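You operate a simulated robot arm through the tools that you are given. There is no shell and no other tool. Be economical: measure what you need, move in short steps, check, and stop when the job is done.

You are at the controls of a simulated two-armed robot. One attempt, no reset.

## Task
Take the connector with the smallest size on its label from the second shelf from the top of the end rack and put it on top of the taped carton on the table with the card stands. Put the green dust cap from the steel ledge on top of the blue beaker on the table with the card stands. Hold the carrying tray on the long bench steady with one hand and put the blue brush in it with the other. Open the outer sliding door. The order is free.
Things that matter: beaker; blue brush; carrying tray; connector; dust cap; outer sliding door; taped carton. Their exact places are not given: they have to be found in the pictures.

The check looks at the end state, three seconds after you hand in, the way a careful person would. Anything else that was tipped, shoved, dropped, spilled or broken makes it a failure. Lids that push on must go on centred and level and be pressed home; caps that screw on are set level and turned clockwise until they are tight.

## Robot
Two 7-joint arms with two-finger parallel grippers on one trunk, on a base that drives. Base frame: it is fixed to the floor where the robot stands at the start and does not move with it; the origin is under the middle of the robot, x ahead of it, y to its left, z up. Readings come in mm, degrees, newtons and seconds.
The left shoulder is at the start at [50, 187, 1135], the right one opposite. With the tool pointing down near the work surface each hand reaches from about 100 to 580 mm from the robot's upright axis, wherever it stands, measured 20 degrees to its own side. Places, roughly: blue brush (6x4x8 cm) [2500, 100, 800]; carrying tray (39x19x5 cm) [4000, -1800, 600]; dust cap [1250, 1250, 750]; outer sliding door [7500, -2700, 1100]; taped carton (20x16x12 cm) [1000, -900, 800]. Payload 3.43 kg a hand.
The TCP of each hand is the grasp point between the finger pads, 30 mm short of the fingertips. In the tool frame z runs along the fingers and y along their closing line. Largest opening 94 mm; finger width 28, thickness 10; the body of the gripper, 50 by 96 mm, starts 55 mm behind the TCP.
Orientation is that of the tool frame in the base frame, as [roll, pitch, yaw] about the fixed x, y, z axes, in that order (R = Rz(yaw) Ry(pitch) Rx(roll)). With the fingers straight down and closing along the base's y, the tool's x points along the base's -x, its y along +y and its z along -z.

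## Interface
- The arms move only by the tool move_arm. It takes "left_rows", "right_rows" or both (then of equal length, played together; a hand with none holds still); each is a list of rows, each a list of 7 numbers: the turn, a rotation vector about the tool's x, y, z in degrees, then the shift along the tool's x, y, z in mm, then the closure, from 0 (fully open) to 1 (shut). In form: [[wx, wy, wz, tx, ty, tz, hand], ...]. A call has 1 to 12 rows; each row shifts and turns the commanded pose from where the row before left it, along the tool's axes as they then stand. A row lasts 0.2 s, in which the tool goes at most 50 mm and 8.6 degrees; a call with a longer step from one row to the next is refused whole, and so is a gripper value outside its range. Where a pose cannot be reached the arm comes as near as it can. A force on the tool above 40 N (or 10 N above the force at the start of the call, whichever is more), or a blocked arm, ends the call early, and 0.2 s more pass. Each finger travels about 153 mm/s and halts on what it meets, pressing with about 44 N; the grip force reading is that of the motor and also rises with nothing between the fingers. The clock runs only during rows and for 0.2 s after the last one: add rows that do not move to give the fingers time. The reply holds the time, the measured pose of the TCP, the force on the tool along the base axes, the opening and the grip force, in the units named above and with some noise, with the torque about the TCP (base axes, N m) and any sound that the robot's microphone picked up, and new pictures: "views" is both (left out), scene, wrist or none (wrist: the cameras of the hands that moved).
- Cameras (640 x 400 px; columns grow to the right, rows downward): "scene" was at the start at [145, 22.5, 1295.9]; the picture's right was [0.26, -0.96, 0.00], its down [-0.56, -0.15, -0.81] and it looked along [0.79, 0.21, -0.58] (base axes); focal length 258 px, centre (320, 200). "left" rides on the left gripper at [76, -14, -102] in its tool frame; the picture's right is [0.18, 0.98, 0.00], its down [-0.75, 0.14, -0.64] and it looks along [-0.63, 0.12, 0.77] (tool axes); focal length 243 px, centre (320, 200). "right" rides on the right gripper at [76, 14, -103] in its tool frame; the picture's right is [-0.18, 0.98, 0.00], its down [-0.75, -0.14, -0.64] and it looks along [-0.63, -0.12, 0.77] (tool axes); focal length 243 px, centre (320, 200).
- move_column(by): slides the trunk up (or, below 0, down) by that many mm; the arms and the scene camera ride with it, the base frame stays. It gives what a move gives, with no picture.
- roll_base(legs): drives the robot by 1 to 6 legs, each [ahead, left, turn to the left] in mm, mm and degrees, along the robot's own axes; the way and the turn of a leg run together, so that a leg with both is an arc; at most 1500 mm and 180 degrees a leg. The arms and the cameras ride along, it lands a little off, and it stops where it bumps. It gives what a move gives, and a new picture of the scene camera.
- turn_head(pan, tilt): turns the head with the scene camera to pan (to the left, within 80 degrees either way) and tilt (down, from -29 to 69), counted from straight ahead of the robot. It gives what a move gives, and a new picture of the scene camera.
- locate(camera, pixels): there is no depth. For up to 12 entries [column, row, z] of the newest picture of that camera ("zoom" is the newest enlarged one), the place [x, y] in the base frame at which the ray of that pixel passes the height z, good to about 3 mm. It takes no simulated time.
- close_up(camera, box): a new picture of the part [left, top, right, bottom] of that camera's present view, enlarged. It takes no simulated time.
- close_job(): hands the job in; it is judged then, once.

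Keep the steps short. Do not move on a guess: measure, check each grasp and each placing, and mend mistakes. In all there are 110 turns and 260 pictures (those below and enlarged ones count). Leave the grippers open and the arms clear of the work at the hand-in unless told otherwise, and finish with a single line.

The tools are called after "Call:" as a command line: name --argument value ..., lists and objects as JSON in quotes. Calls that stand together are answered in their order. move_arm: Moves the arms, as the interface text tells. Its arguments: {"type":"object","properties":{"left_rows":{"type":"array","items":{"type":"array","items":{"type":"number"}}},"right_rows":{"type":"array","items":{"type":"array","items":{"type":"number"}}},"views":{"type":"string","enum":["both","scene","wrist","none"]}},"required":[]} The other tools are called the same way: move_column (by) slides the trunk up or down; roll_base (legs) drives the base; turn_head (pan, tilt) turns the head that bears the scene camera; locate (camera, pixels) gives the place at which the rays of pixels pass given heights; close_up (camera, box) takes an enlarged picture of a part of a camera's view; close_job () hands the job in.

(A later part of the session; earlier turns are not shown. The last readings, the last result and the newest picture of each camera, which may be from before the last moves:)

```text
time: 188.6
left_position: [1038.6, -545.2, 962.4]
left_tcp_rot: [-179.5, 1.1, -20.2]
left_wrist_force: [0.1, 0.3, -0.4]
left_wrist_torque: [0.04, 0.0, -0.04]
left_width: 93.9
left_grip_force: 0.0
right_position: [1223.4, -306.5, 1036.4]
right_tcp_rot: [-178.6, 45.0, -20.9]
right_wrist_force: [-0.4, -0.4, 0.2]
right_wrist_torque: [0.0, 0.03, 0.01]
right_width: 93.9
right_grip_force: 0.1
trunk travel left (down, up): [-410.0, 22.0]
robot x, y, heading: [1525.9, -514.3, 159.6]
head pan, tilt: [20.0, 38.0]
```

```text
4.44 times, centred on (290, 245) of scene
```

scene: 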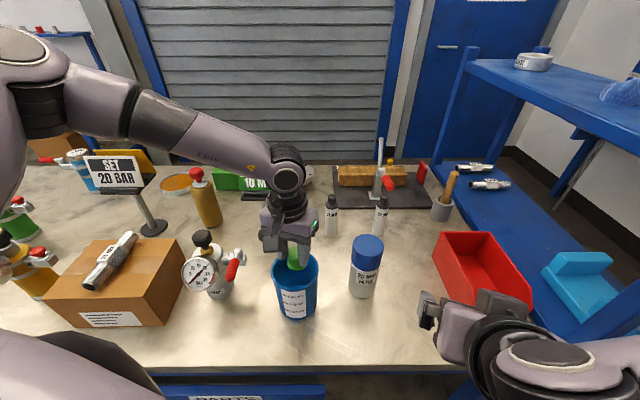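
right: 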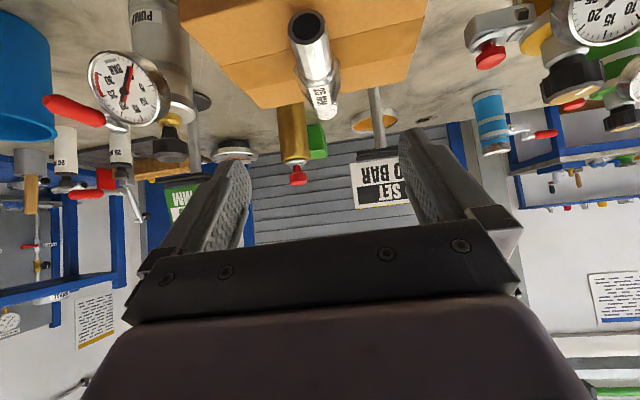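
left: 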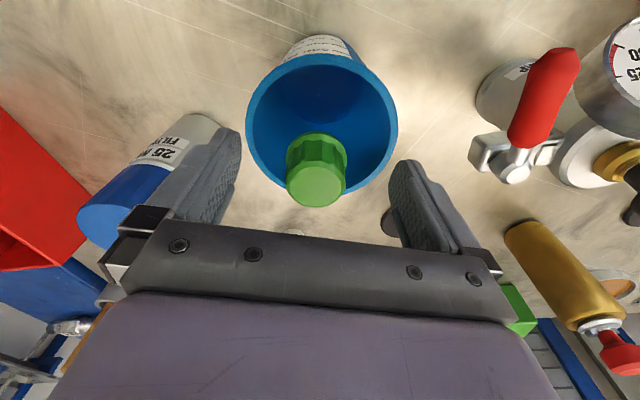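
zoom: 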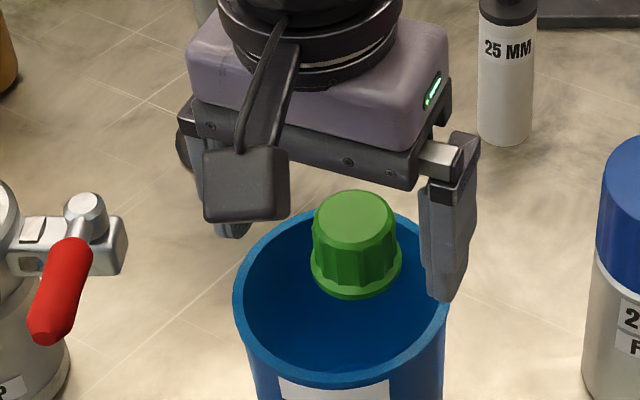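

The cap stands on the beaker top, centred. I'll raise the left hand well up before backing away.

Call:
move_column --by 22

Call:
move_arm --left_rows '[[0, 0, 0, 5, 0, -25, 0], [0, 0, 0, 5, 0, -25, 0], [0, 0, 0, 10, 0, -25, 0], [0, 0, 0, 0, 0, 0, 0]]' --views "none"

Call:
roll_base --legs '[[-260, 0, 0]]'

Call:
close_up --camera "scene" --box '[150, 140, 450, 300]'

```text
time: 189.3
left_position: [1039.8, -546.3, 983.2]
left_tcp_rot: [-179.4, 1.1, -20.2]
left_wrist_force: [-0.6, 0.0, -0.8]
left_wrist_torque: [0.0, -0.01, 0.0]
left_width: 93.9
left_grip_force: 0.0
right_position: [1223.4, -306.4, 1057.2]
right_tcp_rot: [-178.6, 45.1, -20.9]
right_wrist_force: [0.0, 0.3, -0.4]
right_wrist_torque: [-0.03, 0.0, -0.06]
right_width: 94.0
right_grip_force: 0.1
trunk travel left (down, up): [-432.0, 0.0]
robot x, y, heading: [1525.6, -518.6, 159.5]
head pan, tilt: [20.0, 38.0]
```

```text
time: 190.3
left_position: [1060.9, -551.8, 1055.9]
left_tcp_rot: [-179.5, 0.9, -20.3]
left_wrist_force: [-0.3, 0.9, 0.1]
left_wrist_torque: [0.03, 0.01, 0.0]
left_width: 94.0
left_grip_force: 0.1
right_position: [1223.6, -306.8, 1057.6]
right_tcp_rot: [-178.7, 45.1, -20.9]
right_wrist_force: [0.2, 0.1, 0.0]
right_wrist_torque: [-0.02, -0.03, 0.0]
right_width: 93.8
right_grip_force: 0.1
trunk travel left (down, up): [-432.0, 0.0]
robot x, y, heading: [1522.0, -514.5, 159.4]
head pan, tilt: [20.0, 38.0]
```

```text
time: 192.2
left_position: [1303.6, -644.6, 1055.8]
left_tcp_rot: [-179.5, 1.1, -19.8]
left_wrist_force: [0.6, 0.0, -0.6]
left_wrist_torque: [0.0, 0.02, 0.02]
left_width: 93.8
left_grip_force: 0.0
right_position: [1465.9, -398.1, 1058.7]
right_tcp_rot: [-178.6, 45.2, -20.4]
right_wrist_force: [0.4, 0.1, -0.1]
right_wrist_torque: [0.0, -0.01, -0.01]
right_width: 93.9
right_grip_force: 0.0
trunk travel left (down, up): [-432.0, 0.0]
robot x, y, heading: [1769.0, -606.1, 159.9]
head pan, tilt: [20.0, 38.0]
```

scene: 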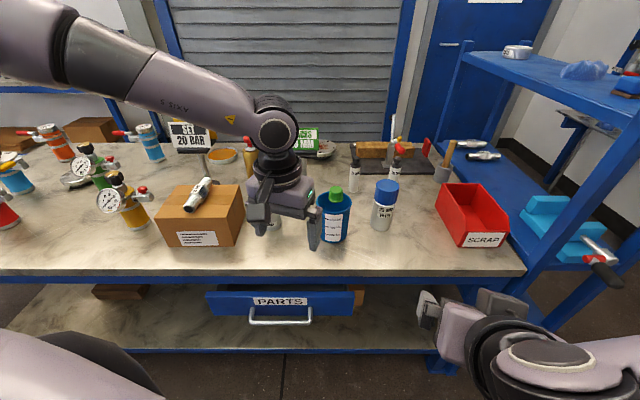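

```text
2.13 times, centred on (300, 220) of scene
```

zoom: 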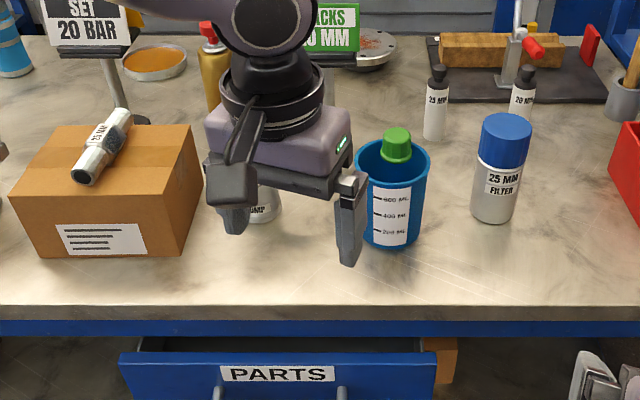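

Both placements look good. Next is the brush near (2500,100). I'll turn to heading 0 and strafe so that the small table is in front.

Call:
roll_base --legs '[[0, 0, -80], [0, 0, -80], [0, 550, 0]]'

Call:
turn_head --pan 0 --tilt 28

```text
time: 202.1
left_position: [2176.4, 141.9, 1056.0]
left_tcp_rot: [-179.4, 1.1, -178.8]
left_wrist_force: [0.3, 0.2, 0.6]
left_wrist_torque: [-0.03, -0.06, 0.03]
left_width: 94.0
left_grip_force: 0.2
right_position: [2113.4, -146.7, 1058.5]
right_tcp_rot: [-178.6, 45.0, -179.4]
right_wrist_force: [-0.7, 0.2, 0.0]
right_wrist_torque: [-0.01, -0.04, 0.0]
right_width: 94.0
right_grip_force: 0.0
trunk travel left (down, up): [-432.0, 0.0]
robot x, y, heading: [1758.0, -62.4, 1.1]
head pan, tilt: [20.0, 38.0]
```

scene: 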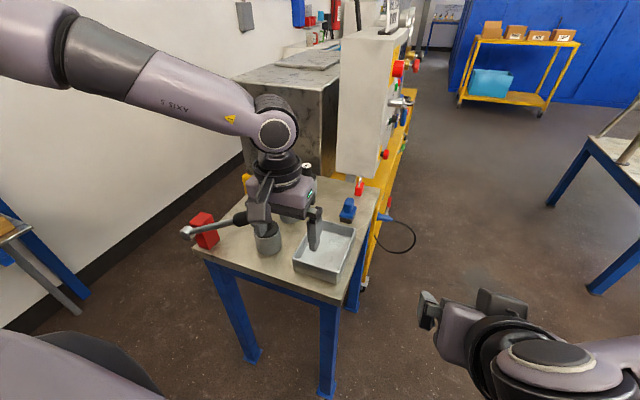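

```text
time: 203.0
left_position: [2175.5, 141.3, 1055.8]
left_tcp_rot: [-179.4, 1.0, -178.8]
left_wrist_force: [0.7, -0.3, 0.1]
left_wrist_torque: [-0.05, 0.02, -0.01]
left_width: 94.3
left_grip_force: 0.2
right_position: [2114.7, -147.4, 1057.6]
right_tcp_rot: [-178.6, 45.0, -179.5]
right_wrist_force: [0.1, 0.2, -0.2]
right_wrist_torque: [0.0, 0.0, 0.0]
right_width: 94.1
right_grip_force: 0.0
trunk travel left (down, up): [-432.0, 0.0]
robot x, y, heading: [1755.3, -64.2, 1.2]
head pan, tilt: [0.0, 28.0]
```

scene: 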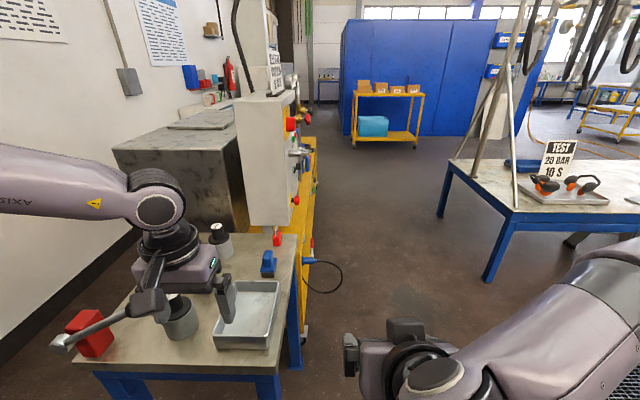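

A small blue object stands on the small table at (268,262). I'll zoom in and locate it.

Call:
close_up --camera "scene" --box '[190, 210, 350, 370]'

Call:
locate --camera "scene" --pixels '[[268, 274, 780], [268, 274, 800], [298, 242, 780], [282, 370, 780], [80, 366, 780], [248, 348, 780], [560, 205, 780], [515, 225, 780]]'

```text
2.50 times, centred on (270, 290) of scene
```

zoom: 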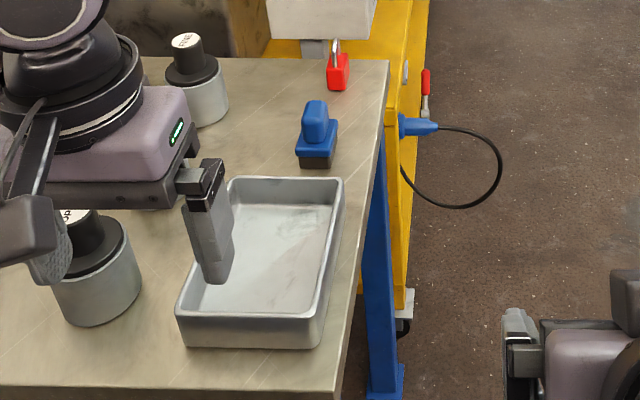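

```text
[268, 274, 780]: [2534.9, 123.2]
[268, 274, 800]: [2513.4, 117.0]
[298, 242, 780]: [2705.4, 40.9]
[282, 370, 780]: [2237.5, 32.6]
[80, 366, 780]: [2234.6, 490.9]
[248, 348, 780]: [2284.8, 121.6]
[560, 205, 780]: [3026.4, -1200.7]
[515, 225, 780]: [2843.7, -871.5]
```

It's the brush: a blue handle over brown bristles, at about (2530,120) near the table's right side. I'll approach diagonally at heading 45° with the left hand.

Call:
roll_base --legs '[[0, -410, 0], [440, 0, 0], [0, 0, 44], [130, 0, 0]]'

Call:
close_up --camera "left" --box '[0, 0, 640, 400]'

```text
time: 210.8
left_position: [2463.2, 79.3, 1055.7]
left_tcp_rot: [-179.5, 1.0, -133.5]
left_wrist_force: [0.0, -0.8, 0.4]
left_wrist_torque: [0.01, -0.01, 0.0]
left_width: 93.8
left_grip_force: 0.1
right_position: [2624.0, -167.0, 1056.5]
right_tcp_rot: [-178.6, 45.0, -134.2]
right_wrist_force: [0.3, -0.1, 0.3]
right_wrist_torque: [-0.02, 0.03, 0.02]
right_width: 93.8
right_grip_force: 0.0
trunk travel left (down, up): [-432.0, 0.0]
robot x, y, heading: [2315.0, -361.1, 46.4]
head pan, tilt: [0.0, 28.0]
```

scene: 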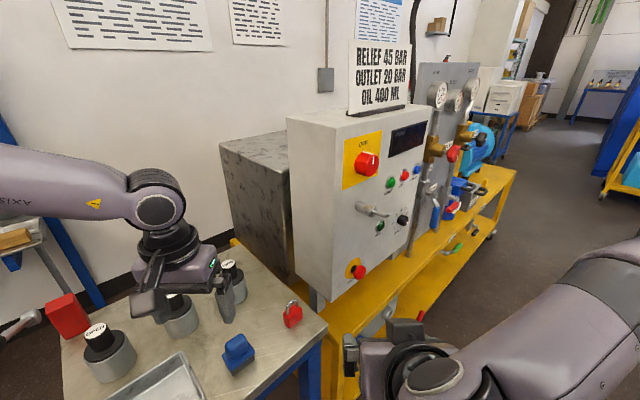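

```text
1.00 times, centred on (320, 200) of left
```

zoom: 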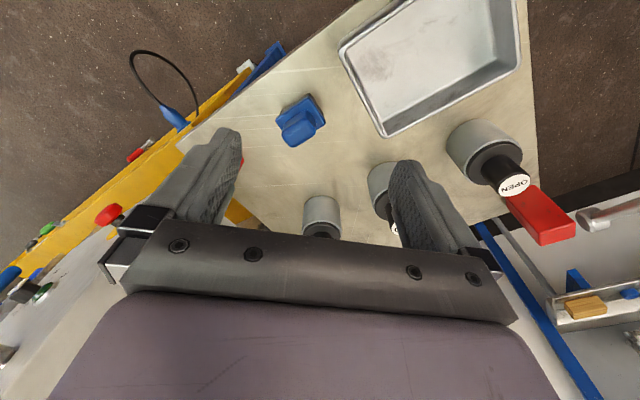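

Call:
locate --camera "zoom" --pixels '[[298, 130, 820], [298, 130, 850], [298, 130, 880], [302, 108, 800], [430, 60, 790]]'

Call:
locate --camera "scene" --pixels '[[238, 345, 820], [238, 345, 850], [238, 345, 880], [240, 368, 780], [240, 368, 800]]'

Call:
close_up --camera "left" --box '[240, 70, 360, 160]'

Call:
close_up --camera "scene" --box '[190, 310, 290, 390]'

```text
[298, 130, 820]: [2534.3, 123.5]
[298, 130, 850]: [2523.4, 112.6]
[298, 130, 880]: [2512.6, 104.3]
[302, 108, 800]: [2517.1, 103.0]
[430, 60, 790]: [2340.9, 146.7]
```

```text
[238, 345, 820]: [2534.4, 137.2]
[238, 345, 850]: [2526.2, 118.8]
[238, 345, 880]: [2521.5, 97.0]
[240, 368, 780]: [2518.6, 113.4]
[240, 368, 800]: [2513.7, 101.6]
```

```text
4.44 times, centred on (300, 115) of left
```

zoom: 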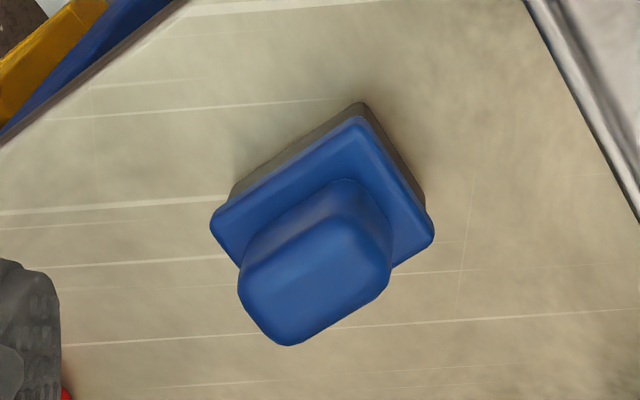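

```text
5.00 times, centred on (240, 350) of scene
```

zoom: 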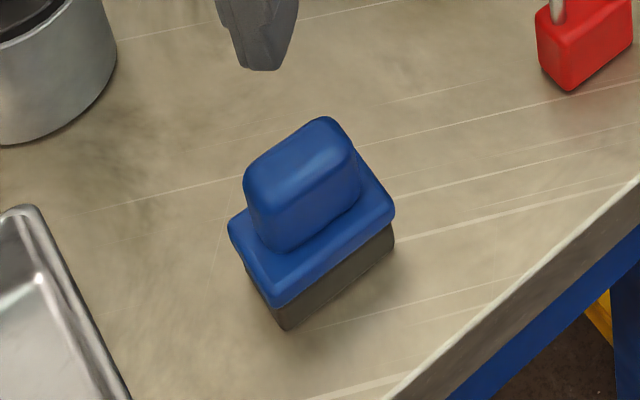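

The brush top is at about (2522,111,860), with its long side along x. I'll turn the left wrist so the fingers close along y and lower that hand 90 mm, then fine-position with the base.

Call:
move_arm --left_rows '[[0, 0, 7.75, 0, 0, 15, 0], [0, 0, 7.75, 0, 0, 15, 0], [0, 0, 7.75, 0, 0, 15, 0], [0, 0, 7.75, 0, 0, 15, 0], [0, 0, 7.75, 0, 0, 15, 0], [0, 0, 7.75, 0, 0, 15, 0], [0, 0, 0, 0, 0, 0, 0]]' --views "wrist"

```text
time: 212.4
left_position: [2464.0, 79.4, 964.9]
left_tcp_rot: [179.5, 1.1, 179.8]
left_wrist_force: [0.5, -0.5, 1.0]
left_wrist_torque: [0.04, 0.02, -0.03]
left_width: 93.8
left_grip_force: 0.2
right_position: [2623.4, -168.1, 1058.8]
right_tcp_rot: [-178.6, 45.1, -134.1]
right_wrist_force: [0.1, -0.1, 0.4]
right_wrist_torque: [-0.02, 0.03, 0.01]
right_width: 94.2
right_grip_force: 0.1
trunk travel left (down, up): [-432.0, 0.0]
robot x, y, heading: [2312.9, -363.6, 46.5]
head pan, tilt: [0.0, 28.0]
```

left: 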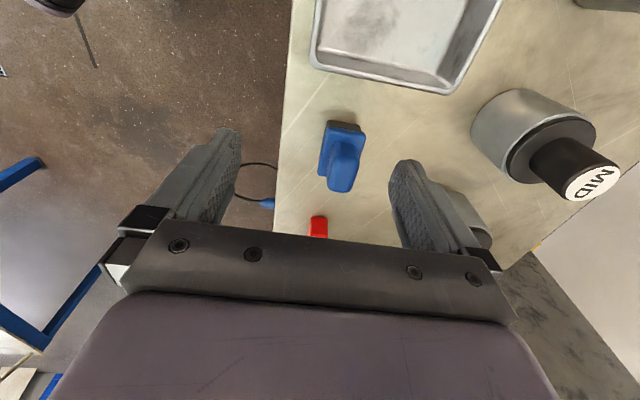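

Call:
locate --camera "left" --pixels '[[343, 172, 860], [343, 172, 845], [320, 172, 860], [360, 172, 860], [343, 130, 810], [318, 225, 820]]'

Call:
roll_base --legs '[[62, -18, 0]]'

Call:
close_up --camera "left" --box '[160, 60, 480, 260]'

```text
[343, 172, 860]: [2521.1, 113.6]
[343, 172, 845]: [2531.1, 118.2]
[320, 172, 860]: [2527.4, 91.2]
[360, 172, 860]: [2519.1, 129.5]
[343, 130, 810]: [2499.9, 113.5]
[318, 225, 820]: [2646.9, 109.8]
```

```text
time: 213.4
left_position: [2518.9, 111.6, 965.7]
left_tcp_rot: [179.5, 1.1, -179.8]
left_wrist_force: [0.8, -1.9, 0.0]
left_wrist_torque: [-0.02, -0.02, -0.02]
left_width: 93.9
left_grip_force: 0.1
right_position: [2679.7, -135.8, 1057.7]
right_tcp_rot: [-178.8, 45.0, -134.1]
right_wrist_force: [0.6, 0.0, 0.4]
right_wrist_torque: [0.02, 0.02, -0.02]
right_width: 94.0
right_grip_force: 0.0
trunk travel left (down, up): [-432.0, 0.0]
robot x, y, heading: [2370.8, -332.5, 46.5]
head pan, tilt: [0.0, 28.0]
```

scene: 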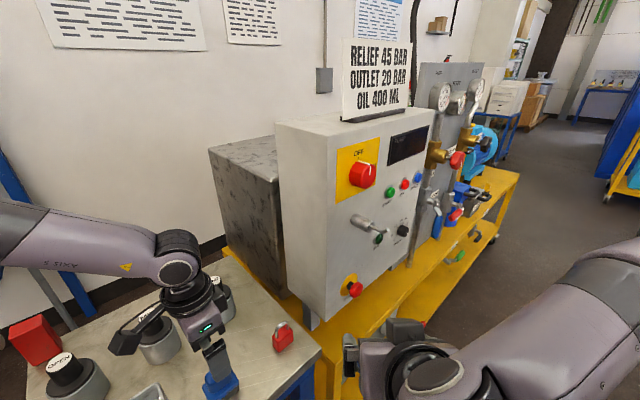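

```text
2.00 times, centred on (320, 160) of left
```

zoom: 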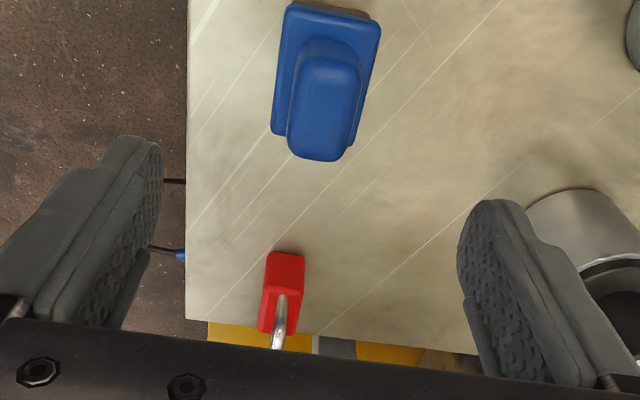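

The knob is aligned under the TCP. I'll lower the left hand 105 mm with the arm.

Call:
move_arm --left_rows '[[0, 0, 0, -1, 0, 30, 0], [0, 0, 0, -1, 0, 30, 0], [0, 0, 0, 0, 0, 28, 0], [0, 0, 0, 0, 0, 17, 0], [0, 0, 0, 0, 0, 0, 0]]' --views "wrist"

```text
time: 214.6
left_position: [2474.7, 121.6, 905.6]
left_tcp_rot: [179.5, 1.1, -179.9]
left_wrist_force: [0.7, 0.1, 0.5]
left_wrist_torque: [0.02, 0.02, 0.0]
left_width: 94.1
left_grip_force: 0.2
left hand out of reach, approached as far as the arm can: row 1, 2, 3, 4
right_position: [2679.8, -135.5, 1058.1]
right_tcp_rot: [-178.7, 45.1, -134.0]
right_wrist_force: [0.1, -0.3, 0.0]
right_wrist_torque: [-0.02, 0.0, -0.02]
right_width: 93.9
right_grip_force: 0.2
trunk travel left (down, up): [-432.0, 0.0]
robot x, y, heading: [2368.1, -333.2, 46.3]
head pan, tilt: [0.0, 28.0]
```

left: 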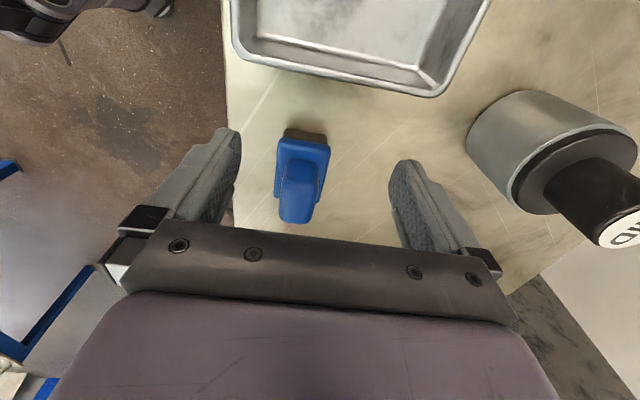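

The arm ran out of reach while low and slid back. I'll correct with the base (tips still above the knob) and then lower with the trunk.

Call:
roll_base --legs '[[25, -40, 0]]'

Call:
close_up --camera "left" --box '[160, 60, 480, 260]'

Call:
locate --camera "zoom" --pixels '[[320, 160, 858], [280, 160, 858], [360, 160, 858], [320, 200, 858], [320, 100, 820]]'

```text
time: 215.5
left_position: [2521.4, 112.6, 904.9]
left_tcp_rot: [179.5, 1.0, 180.0]
left_wrist_force: [0.4, 0.5, 0.4]
left_wrist_torque: [0.03, 0.03, -0.03]
left_width: 94.0
left_grip_force: 0.0
right_position: [2726.7, -144.9, 1058.9]
right_tcp_rot: [-178.8, 45.1, -134.1]
right_wrist_force: [-0.1, 0.6, 0.4]
right_wrist_torque: [0.02, -0.01, 0.02]
right_width: 93.8
right_grip_force: 0.1
trunk travel left (down, up): [-432.0, 0.0]
robot x, y, heading: [2417.8, -340.2, 46.4]
head pan, tilt: [0.0, 28.0]
```

scene: 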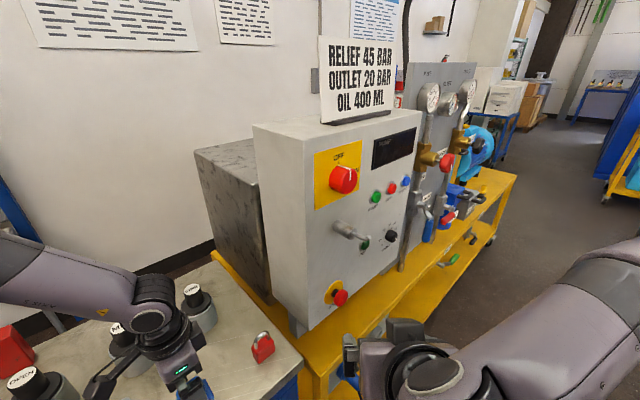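

```text
2.00 times, centred on (320, 160) of left
```

zoom: 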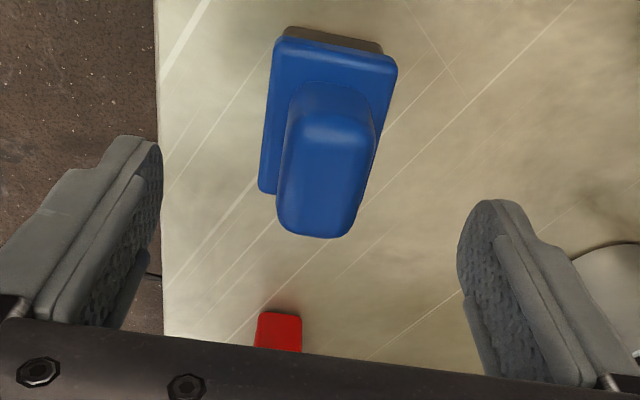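

```text
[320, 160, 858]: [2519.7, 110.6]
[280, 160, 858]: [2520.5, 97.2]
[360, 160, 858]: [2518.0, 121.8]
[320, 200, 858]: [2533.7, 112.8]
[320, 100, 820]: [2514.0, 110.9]
```

The knob is centred at (2526,113). I'll lower 48 mm with the trunk and close on it.

Call:
move_column --by -48

Call:
move_arm --left_rows '[[0, 0, 0, 0, 0, 0, 0.3], [0, 0, 0, 0, 0, 0, 0.6], [0, 0, 0, 0, 0, 0, 1], [0, 0, 0, 0, 0, 0, 1], [0, 0, 0, 0, 0, 0, 1]]' --views "wrist"

```text
time: 216.4
left_position: [2520.6, 113.3, 856.7]
left_tcp_rot: [179.5, 1.1, -179.9]
left_wrist_force: [0.3, -1.2, -0.5]
left_wrist_torque: [-0.01, 0.04, 0.0]
left_width: 94.1
left_grip_force: 0.1
right_position: [2725.8, -145.2, 1010.5]
right_tcp_rot: [-178.5, 45.0, -134.1]
right_wrist_force: [-0.5, -0.1, 0.2]
right_wrist_torque: [0.0, -0.01, -0.01]
right_width: 94.1
right_grip_force: 0.1
trunk travel left (down, up): [-384.0, 48.0]
robot x, y, heading: [2417.8, -339.9, 46.5]
head pan, tilt: [0.0, 28.0]
```

```text
time: 217.6
left_position: [2520.2, 113.9, 856.9]
left_tcp_rot: [179.5, 1.0, -179.9]
left_wrist_force: [-0.2, 0.0, 0.1]
left_wrist_torque: [0.03, 0.03, -0.01]
left_width: 39.0
left_grip_force: 43.7
right_position: [2725.3, -144.2, 1010.3]
right_tcp_rot: [-178.6, 45.1, -134.1]
right_wrist_force: [0.3, -0.3, 0.4]
right_wrist_torque: [0.01, 0.02, 0.03]
right_width: 94.2
right_grip_force: 0.0
trunk travel left (down, up): [-384.0, 48.0]
robot x, y, heading: [2413.9, -336.2, 46.3]
head pan, tilt: [0.0, 28.0]
```

left: 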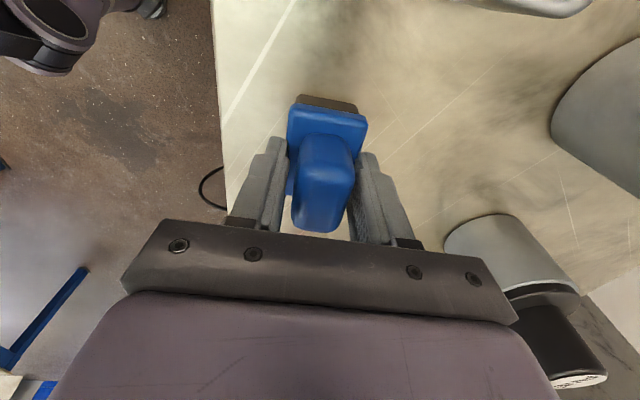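

The brush is held at 39 mm. I'll lift it with the trunk, back away from the table, and look toward the long bench.

Call:
move_column --by 48

Call:
roll_base --legs '[[-300, 0, 0], [0, 0, -90]]'

Call:
turn_head --pan 10 --tilt 18

```text
time: 218.5
left_position: [2521.4, 112.2, 905.7]
left_tcp_rot: [179.6, 1.1, -179.9]
left_wrist_force: [-1.1, 0.4, -1.3]
left_wrist_torque: [0.01, 0.01, -0.01]
left_width: 38.7
left_grip_force: 44.2
right_position: [2725.8, -143.7, 1057.1]
right_tcp_rot: [-178.5, 45.1, -134.1]
right_wrist_force: [-0.1, 0.8, 0.6]
right_wrist_torque: [-0.02, -0.01, -0.02]
right_width: 93.7
right_grip_force: 0.0
trunk travel left (down, up): [-432.0, 0.0]
robot x, y, heading: [2415.5, -336.3, 46.7]
head pan, tilt: [0.0, 28.0]
```

```text
time: 224.3
left_position: [2661.9, -664.3, 905.5]
left_tcp_rot: [179.4, 1.0, 89.6]
left_wrist_force: [0.7, -0.9, -0.2]
left_wrist_torque: [-0.04, 0.01, 0.02]
left_width: 39.0
left_grip_force: 44.0
right_position: [2403.0, -865.9, 1057.8]
right_tcp_rot: [-178.6, 45.1, 135.4]
right_wrist_force: [0.2, 0.6, -0.2]
right_wrist_torque: [-0.01, 0.0, -0.01]
right_width: 94.1
right_grip_force: 0.0
trunk travel left (down, up): [-432.0, 0.0]
robot x, y, heading: [2214.1, -554.8, -44.0]
head pan, tilt: [0.0, 28.0]
```

scene: 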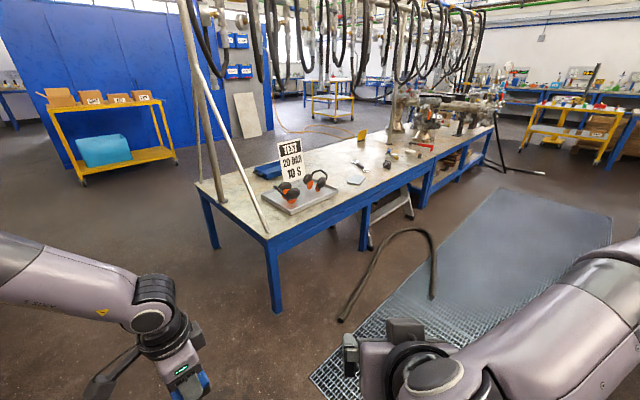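

```text
time: 225.0
left_position: [2661.8, -664.5, 905.3]
left_tcp_rot: [179.5, 1.1, 89.6]
left_wrist_force: [-0.9, 0.3, -1.2]
left_wrist_torque: [0.0, 0.01, -0.01]
left_width: 38.8
left_grip_force: 44.2
right_position: [2403.2, -865.6, 1057.4]
right_tcp_rot: [-178.6, 45.1, 135.4]
right_wrist_force: [0.1, -0.7, 1.2]
right_wrist_torque: [-0.02, 0.0, 0.04]
right_width: 93.8
right_grip_force: 0.0
trunk travel left (down, up): [-432.0, 0.0]
robot x, y, heading: [2213.4, -553.5, -44.2]
head pan, tilt: [10.0, 18.0]
```

scene: 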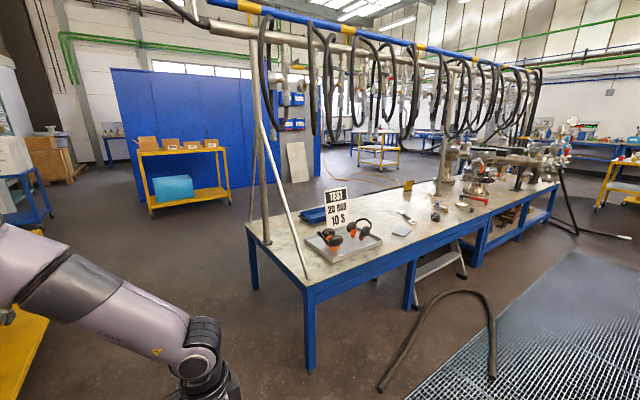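

The long bench has a grey tray with earmuffs and something blue behind it. I'll zoom and locate.

Call:
close_up --camera "scene" --box '[240, 170, 440, 295]'

Call:
close_up --camera "scene" --box '[380, 120, 600, 260]'

Call:
locate --camera "scene" --pixels '[[345, 243, 780], [313, 215, 780], [305, 292, 780], [247, 228, 780], [558, 184, 780], [480, 190, 780], [410, 215, 780], [310, 365, 0]]'

```text
3.20 times, centred on (340, 232) of scene
```

zoom: 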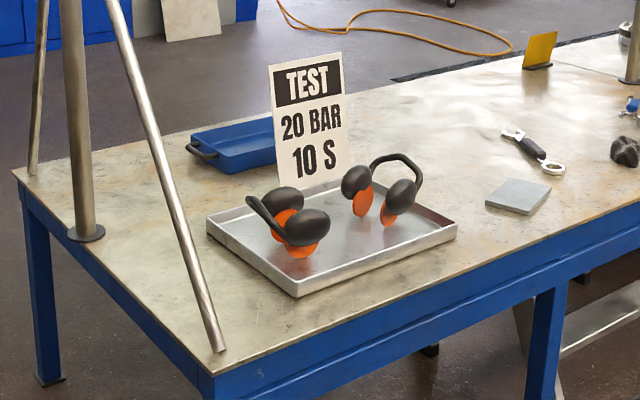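

```text
2.86 times, centred on (490, 190) of scene
```

zoom: 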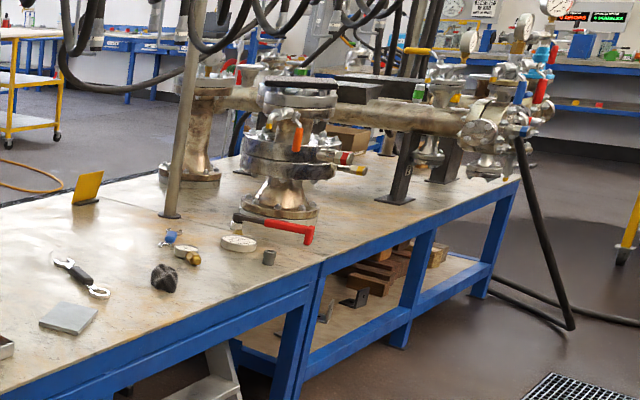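

```text
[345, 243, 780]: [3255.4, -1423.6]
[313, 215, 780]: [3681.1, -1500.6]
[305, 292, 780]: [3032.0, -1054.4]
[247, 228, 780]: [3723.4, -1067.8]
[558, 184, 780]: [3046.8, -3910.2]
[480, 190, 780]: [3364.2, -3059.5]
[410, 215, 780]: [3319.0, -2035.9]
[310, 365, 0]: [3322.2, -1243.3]
```

The blue tray with black handles behind the TEST card is the carrying tray, near (4050,-1760) on a bench at z≈600. It's near the far edge, so I'll go round to the far side. I'll locate floor obstacles first.

Call:
locate --camera "scene" --pixels '[[152, 215, 0], [230, 207, 0], [255, 290, 0], [310, 368, 0], [140, 195, 0], [320, 178, 0], [360, 168, 0], [305, 292, 600], [247, 228, 600], [313, 215, 600]]'

Call:
roll_base --legs '[[0, 0, 44], [1250, 0, 0]]'

Call:
turn_head --pan -35 --tilt 25

```text
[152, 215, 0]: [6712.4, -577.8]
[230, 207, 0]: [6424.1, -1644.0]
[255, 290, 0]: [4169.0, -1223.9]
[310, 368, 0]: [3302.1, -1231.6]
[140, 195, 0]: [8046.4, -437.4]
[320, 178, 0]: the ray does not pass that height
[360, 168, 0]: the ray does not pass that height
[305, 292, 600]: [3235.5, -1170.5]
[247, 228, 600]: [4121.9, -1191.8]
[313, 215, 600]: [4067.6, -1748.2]
```

```text
time: 233.4
left_position: [3858.7, -312.9, 904.8]
left_tcp_rot: [179.6, 1.1, 133.5]
left_wrist_force: [-0.2, -0.2, -1.4]
left_wrist_torque: [0.01, 0.0, -0.03]
left_width: 39.0
left_grip_force: 43.6
right_position: [3812.2, -640.3, 1057.6]
right_tcp_rot: [-178.6, 45.1, 179.4]
right_wrist_force: [-0.4, 0.4, 0.1]
right_wrist_torque: [0.0, 0.04, -0.01]
right_width: 94.0
right_grip_force: 0.2
trunk travel left (down, up): [-432.0, 0.0]
robot x, y, heading: [3458.7, -550.9, -0.2]
head pan, tilt: [10.0, 18.0]
```

scene: 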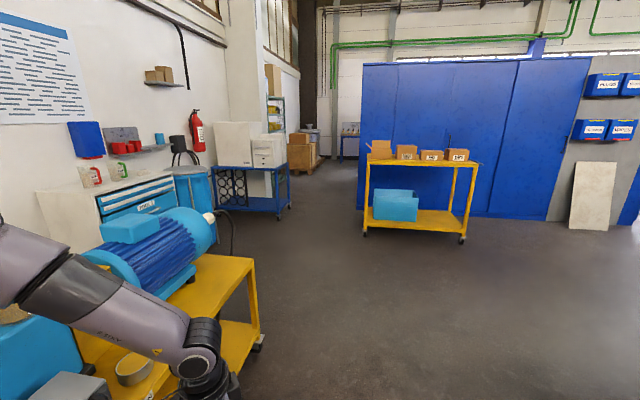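

```text
time: 234.5
left_position: [3858.1, -314.6, 906.4]
left_tcp_rot: [179.5, 1.1, 133.4]
left_wrist_force: [0.1, 0.2, -0.7]
left_wrist_torque: [-0.04, -0.02, -0.02]
left_width: 38.9
left_grip_force: 43.9
right_position: [3813.0, -640.4, 1058.1]
right_tcp_rot: [-178.6, 45.1, 179.5]
right_wrist_force: [0.7, 0.5, 0.4]
right_wrist_torque: [0.0, -0.03, -0.01]
right_width: 94.1
right_grip_force: 0.1
trunk travel left (down, up): [-432.0, 0.0]
robot x, y, heading: [3453.6, -547.9, -0.1]
head pan, tilt: [-35.0, 25.0]
```

scene: 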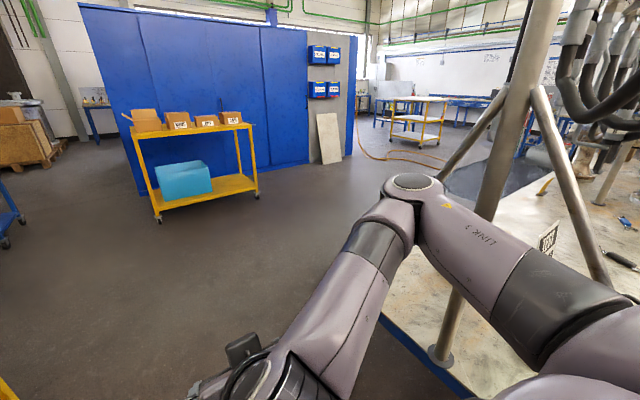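

The bench's far corner is at (4122,-1192) and the floor beyond is open. I'll drive around to its far side and turn to face it.

Call:
roll_base --legs '[[1450, 0, 0], [0, -1180, 0], [0, 0, -90], [0, 0, -90]]'

Call:
turn_head --pan 0 --tilt 35

```text
time: 255.0
left_position: [4470.3, -1959.6, 904.4]
left_tcp_rot: [179.6, 1.1, -49.1]
left_wrist_force: [0.3, 0.3, 0.0]
left_wrist_torque: [0.0, 0.01, 0.0]
left_width: 39.2
left_grip_force: 44.2
right_position: [4531.7, -1635.6, 1058.1]
right_tcp_rot: [-178.6, 45.1, -3.1]
right_wrist_force: [1.6, 0.7, 0.1]
right_wrist_torque: [0.05, 0.02, -0.04]
right_width: 94.0
right_grip_force: 0.0
trunk travel left (down, up): [-432.0, 0.0]
robot x, y, heading: [4885.7, -1742.1, 177.4]
head pan, tilt: [-35.0, 25.0]
```

scene: 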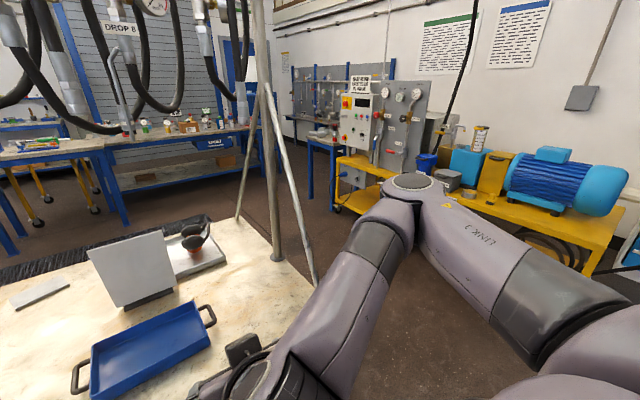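

```text
time: 256.0
left_position: [4470.9, -1958.9, 905.4]
left_tcp_rot: [179.6, 1.1, -49.0]
left_wrist_force: [-0.8, 0.3, -0.6]
left_wrist_torque: [0.01, 0.02, -0.02]
left_width: 39.2
left_grip_force: 43.5
right_position: [4531.5, -1635.0, 1058.1]
right_tcp_rot: [-178.6, 45.1, -3.1]
right_wrist_force: [-0.6, -1.0, 0.0]
right_wrist_torque: [-0.01, -0.01, 0.0]
right_width: 93.9
right_grip_force: 0.1
trunk travel left (down, up): [-432.0, 0.0]
robot x, y, heading: [4882.3, -1744.8, 177.7]
head pan, tilt: [0.0, 35.0]
```

scene: 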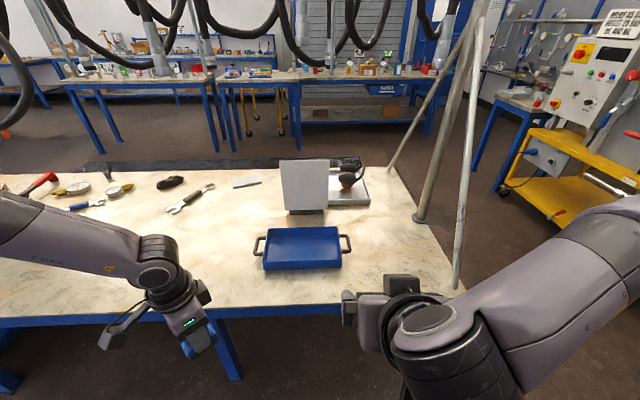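

The tray is in front, with black handles at both ends. I'll measure it.

Call:
close_up --camera "scene" --box '[230, 200, 380, 300]'

Call:
locate --camera "zoom" --pixels '[[145, 287, 590], [480, 265, 590], [145, 287, 620], [480, 265, 620], [165, 118, 640], [460, 112, 640], [115, 195, 630], [505, 185, 630], [165, 118, 620], [480, 240, 640]]'

Call:
locate --camera "scene" --pixels '[[100, 315, 590], [100, 315, 620], [400, 297, 590], [400, 297, 620]]'

```text
4.00 times, centred on (305, 250) of scene
```

zoom: 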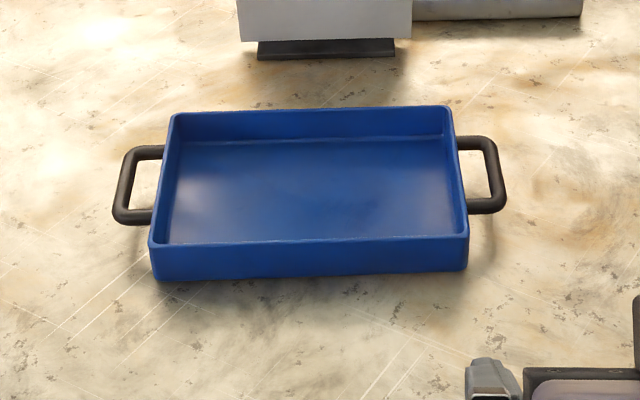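

```text
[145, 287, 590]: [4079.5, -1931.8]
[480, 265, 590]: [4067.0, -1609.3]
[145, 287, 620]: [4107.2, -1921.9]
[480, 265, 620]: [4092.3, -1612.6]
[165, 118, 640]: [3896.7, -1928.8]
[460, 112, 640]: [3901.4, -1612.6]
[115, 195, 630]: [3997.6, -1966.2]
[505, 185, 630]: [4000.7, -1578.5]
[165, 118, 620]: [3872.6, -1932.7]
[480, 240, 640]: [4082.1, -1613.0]
```

```text
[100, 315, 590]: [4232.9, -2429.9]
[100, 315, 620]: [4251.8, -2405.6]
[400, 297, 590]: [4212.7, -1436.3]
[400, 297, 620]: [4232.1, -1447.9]
```

The tray body spans x 3900..4085 and y -1930..-1611, with rim z≈640 on a bench at z≈590 whose edge is at x≈4215. I'll ready both hands: left up and squared with the brush, right turned vertical and moved inward.

Call:
move_arm --left_rows '[[0, 0, -7.7, 0, 0, -18, 1], [0, 0, -7.7, 0, 0, -18, 1], [0, 0, -7.7, 0, 0, -18, 1], [0, 0, -7.7, 0, 0, -18, 1], [0, 0, -7.7, 0, 0, -18, 1], [0, 0, -7.7, 0, 0, -18, 1], [0, 0, 0, 0, 0, 0, 1]]' --right_rows '[[0, 7.5, 0, 0, 10, 0, 0], [0, 7.5, 0, 0, 10, 0, 0], [0, 7.5, 0, 0, 10, 0, 0], [0, 7.5, 0, 0, 10, 0, 0], [0, 7.5, 0, 0, 10, 0, 0], [0, 7.5, 0, 0, 10, 0, 0], [0, 0, 0, 0, 0, 0, 0]]' --views "none"

Call:
move_column --by -250

Call:
roll_base --legs '[[0, -100, 2.3], [300, 0, 0]]'

Call:
close_up --camera "right" --box '[0, 0, 640, 400]'

```text
time: 257.6
left_position: [4473.0, -1960.7, 1013.6]
left_tcp_rot: [-179.6, 1.1, -2.5]
left_wrist_force: [-0.1, 0.2, -1.7]
left_wrist_torque: [0.03, -0.01, -0.02]
left_width: 39.1
left_grip_force: 44.2
right_position: [4526.0, -1695.1, 1058.1]
right_tcp_rot: [-179.1, 0.0, -4.1]
right_wrist_force: [-0.4, 0.6, 0.3]
right_wrist_torque: [0.0, -0.01, 0.02]
right_width: 94.1
right_grip_force: 0.0
trunk travel left (down, up): [-432.0, 0.0]
robot x, y, heading: [4883.8, -1748.0, 177.3]
head pan, tilt: [0.0, 35.0]
```

```text
time: 260.2
left_position: [4472.7, -1961.4, 762.7]
left_tcp_rot: [-179.5, 1.0, -2.9]
left_wrist_force: [1.0, 0.7, -1.1]
left_wrist_torque: [-0.03, 0.0, 0.02]
left_width: 39.4
left_grip_force: 43.7
right_position: [4526.1, -1695.0, 808.1]
right_tcp_rot: [-179.0, 0.1, -4.1]
right_wrist_force: [-0.5, 0.2, 0.5]
right_wrist_torque: [-0.01, 0.0, -0.02]
right_width: 93.8
right_grip_force: 0.0
trunk travel left (down, up): [-182.0, 250.0]
robot x, y, heading: [4878.8, -1743.8, 177.1]
head pan, tilt: [0.0, 35.0]
```

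```text
time: 263.0
left_position: [4194.7, -1879.5, 764.2]
left_tcp_rot: [-179.5, 1.1, -0.3]
left_wrist_force: [0.6, 0.1, -0.9]
left_wrist_torque: [0.01, 0.0, -0.02]
left_width: 39.0
left_grip_force: 43.9
right_position: [4235.5, -1612.5, 809.2]
right_tcp_rot: [-178.9, 0.1, -1.6]
right_wrist_force: [-0.2, 0.3, -0.3]
right_wrist_torque: [0.0, 0.04, -0.01]
right_width: 93.9
right_grip_force: 0.1
trunk travel left (down, up): [-182.0, 250.0]
robot x, y, heading: [4596.2, -1645.9, 180.1]
head pan, tilt: [0.0, 35.0]
```

scene: 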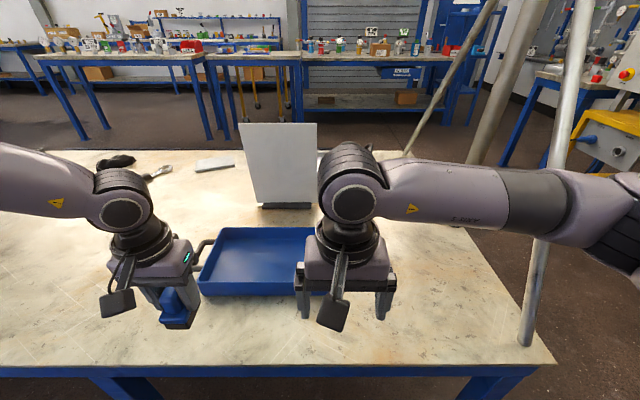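

```text
1.00 times, centred on (320, 200) of right
```

zoom: 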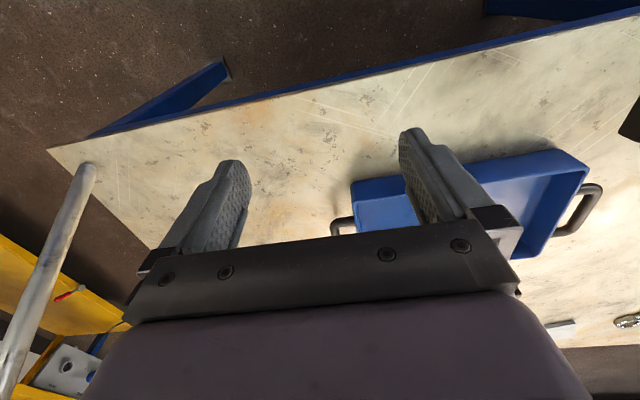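

Call:
locate --camera "zoom" --pixels '[[351, 184, 640], [351, 184, 620], [350, 235, 630], [340, 220, 625], [588, 170, 640], [355, 205, 590]]'

Call:
locate --camera "scene" --pixels '[[200, 282, 640], [200, 282, 620], [202, 297, 590], [218, 230, 640], [312, 228, 640], [555, 362, 590]]'

```text
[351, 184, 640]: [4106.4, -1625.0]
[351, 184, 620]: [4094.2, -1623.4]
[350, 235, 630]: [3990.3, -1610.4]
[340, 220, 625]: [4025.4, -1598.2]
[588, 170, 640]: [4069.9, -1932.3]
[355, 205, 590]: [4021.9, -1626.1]
```

```text
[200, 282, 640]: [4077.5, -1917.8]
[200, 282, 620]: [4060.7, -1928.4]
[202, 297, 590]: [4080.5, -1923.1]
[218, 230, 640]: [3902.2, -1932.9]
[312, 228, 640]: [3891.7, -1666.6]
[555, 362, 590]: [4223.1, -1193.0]
```

The tray's right end wall is at y≈-1615. I'll drive 100 mm closer with both hands above rim height.

Call:
roll_base --legs '[[100, 0, 0]]'

Call:
move_arm --right_rows '[[0, 0, 0, -20, 0, 25, 0], [0, 0, 0, -20, 0, 25, 0], [0, 0, 0, -20, 0, 25, 0], [0, 0, 0, -18, 0, 20, 0], [0, 0, 0, 0, 0, 0, 0]]' --views "wrist"

```text
time: 264.1
left_position: [4096.0, -1880.2, 763.0]
left_tcp_rot: [-179.6, 1.1, -0.4]
left_wrist_force: [0.7, -0.1, -0.5]
left_wrist_torque: [0.0, -0.03, 0.01]
left_width: 39.1
left_grip_force: 44.1
right_position: [4138.3, -1611.9, 807.9]
right_tcp_rot: [-179.0, 0.0, -1.6]
right_wrist_force: [0.0, 0.3, 0.2]
right_wrist_torque: [-0.01, 0.03, 0.06]
right_width: 93.9
right_grip_force: 0.2
trunk travel left (down, up): [-182.0, 250.0]
robot x, y, heading: [4498.1, -1644.3, 179.9]
head pan, tilt: [0.0, 35.0]
```

scene: 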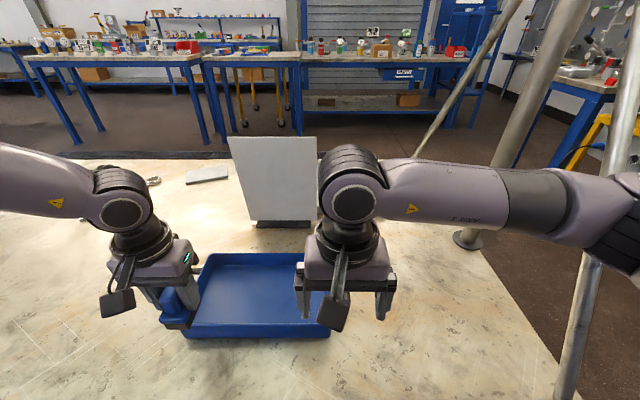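

```text
time: 265.3
left_position: [4095.7, -1880.8, 763.3]
left_tcp_rot: [-179.6, 1.2, -0.4]
left_wrist_force: [0.5, -0.6, -2.0]
left_wrist_torque: [-0.03, -0.03, 0.01]
left_width: 39.2
left_grip_force: 43.6
right_position: [4059.3, -1608.4, 712.9]
right_tcp_rot: [-178.9, 0.1, -1.6]
right_wrist_force: [0.3, -0.5, 0.4]
right_wrist_torque: [0.01, 0.0, 0.0]
right_width: 94.1
right_grip_force: 0.1
trunk travel left (down, up): [-182.0, 250.0]
robot x, y, heading: [4496.6, -1646.5, 180.0]
head pan, tilt: [0.0, 35.0]
```

right: 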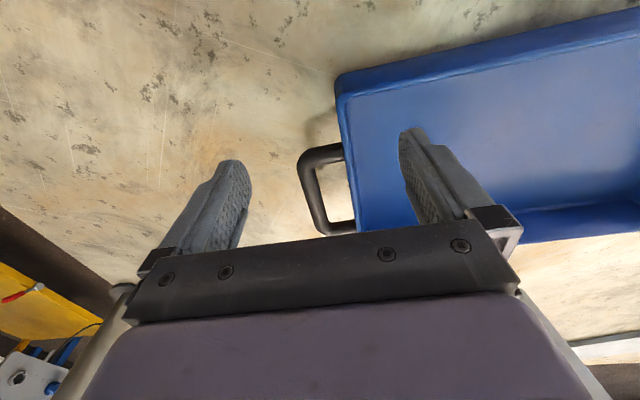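

Call:
locate --camera "right" --pixels '[[338, 78, 640], [345, 130, 640], [352, 128, 640], [325, 150, 625], [330, 228, 625], [300, 175, 625]]'

Call:
close_up --camera "right" --box '[260, 40, 500, 240]'

```text
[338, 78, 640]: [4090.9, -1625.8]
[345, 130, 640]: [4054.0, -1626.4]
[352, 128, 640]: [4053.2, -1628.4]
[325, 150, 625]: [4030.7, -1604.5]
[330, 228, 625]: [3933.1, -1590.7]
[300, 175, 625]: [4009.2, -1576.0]
```

```text
2.00 times, centred on (380, 140) of right
```

zoom: 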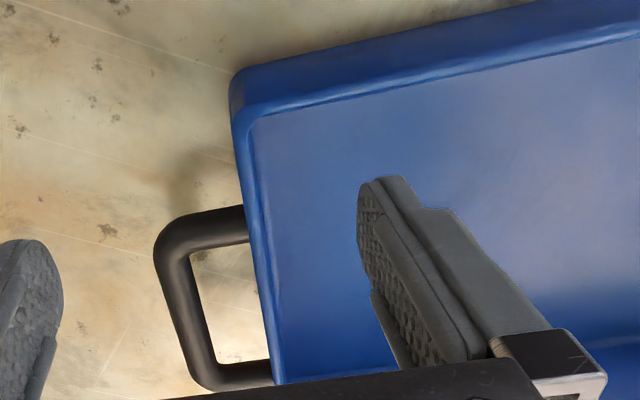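

The wall to pinch is at y≈-1624, x≈4060, clear of the handle. I'll straddle it, lower, and close the right hand gently.

Call:
move_arm --right_rows '[[0, 0, 0, 3, 16, 0, 0], [0, 0, 0, 0, 0, 25, 0], [0, 0, 0, 0, 0, 25, 0], [0, 0, 0, 0, 0, 17, 0], [0, 0, 0, 0, 0, 0, 0]]' --views "wrist"

```text
time: 266.5
left_position: [4095.6, -1879.6, 762.3]
left_tcp_rot: [-179.5, 1.1, -0.2]
left_wrist_force: [0.1, -0.7, -1.2]
left_wrist_torque: [-0.01, 0.0, 0.02]
left_width: 39.0
left_grip_force: 44.3
right_position: [4062.2, -1623.0, 648.0]
right_tcp_rot: [-178.9, 0.1, -1.5]
right_wrist_force: [0.6, 0.7, -0.2]
right_wrist_torque: [-0.01, 0.03, 0.01]
right_width: 94.2
right_grip_force: 0.0
trunk travel left (down, up): [-182.0, 250.0]
robot x, y, heading: [4493.3, -1649.9, 179.9]
head pan, tilt: [0.0, 35.0]
```

right: 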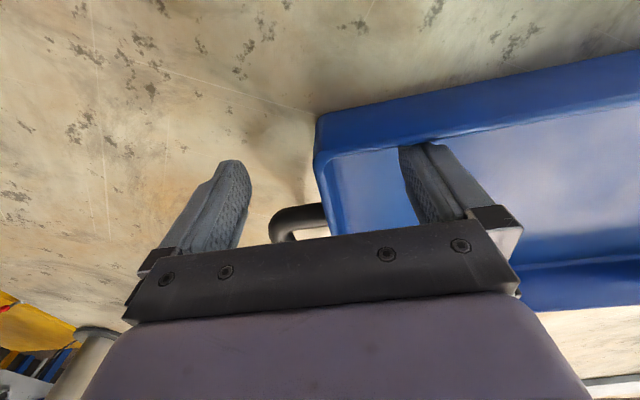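

Both fingers straddle the wall. I'll close the right hand.

Call:
move_arm --right_rows '[[0, 0, 0, 0, 0, 0, 0.5], [0, 0, 0, 0, 0, 0, 0.7], [0, 0, 0, 0, 0, 0, 0.85], [0, 0, 0, 0, 0, 0, 1], [0, 0, 0, 0, 0, 0, 1], [0, 0, 0, 0, 0, 0, 1]]' --views "both"

```text
time: 267.9
left_position: [4096.0, -1879.9, 761.7]
left_tcp_rot: [-179.6, 1.1, -0.4]
left_wrist_force: [0.1, -0.4, -1.4]
left_wrist_torque: [0.0, -0.02, 0.01]
left_width: 39.1
left_grip_force: 44.2
right_position: [4061.1, -1623.0, 647.4]
right_tcp_rot: [-178.9, 0.0, -1.7]
right_wrist_force: [0.8, -1.3, 1.0]
right_wrist_torque: [-0.04, 0.02, 0.33]
right_width: 10.3
right_grip_force: 43.8
trunk travel left (down, up): [-182.0, 250.0]
robot x, y, heading: [4495.9, -1644.1, 179.8]
head pan, tilt: [0.0, 35.0]
```

scene: 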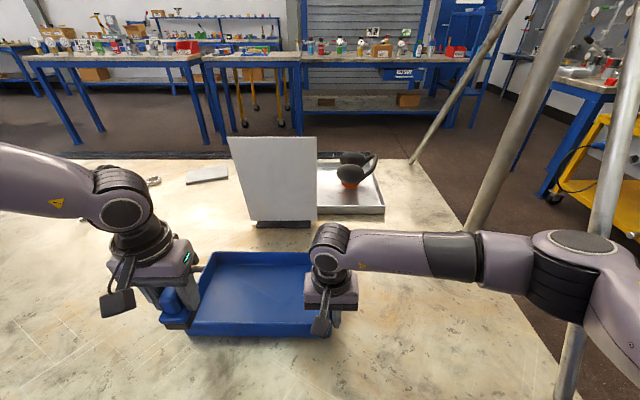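
right: 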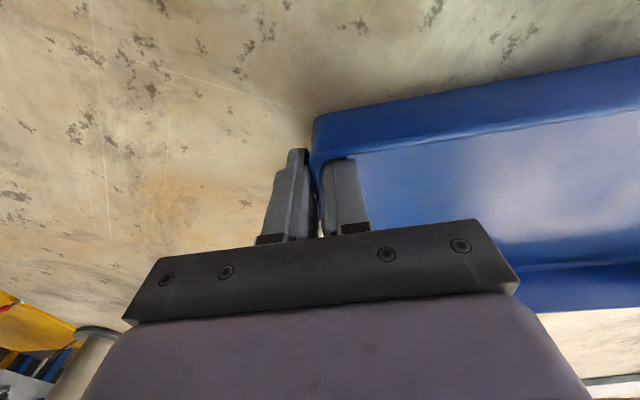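

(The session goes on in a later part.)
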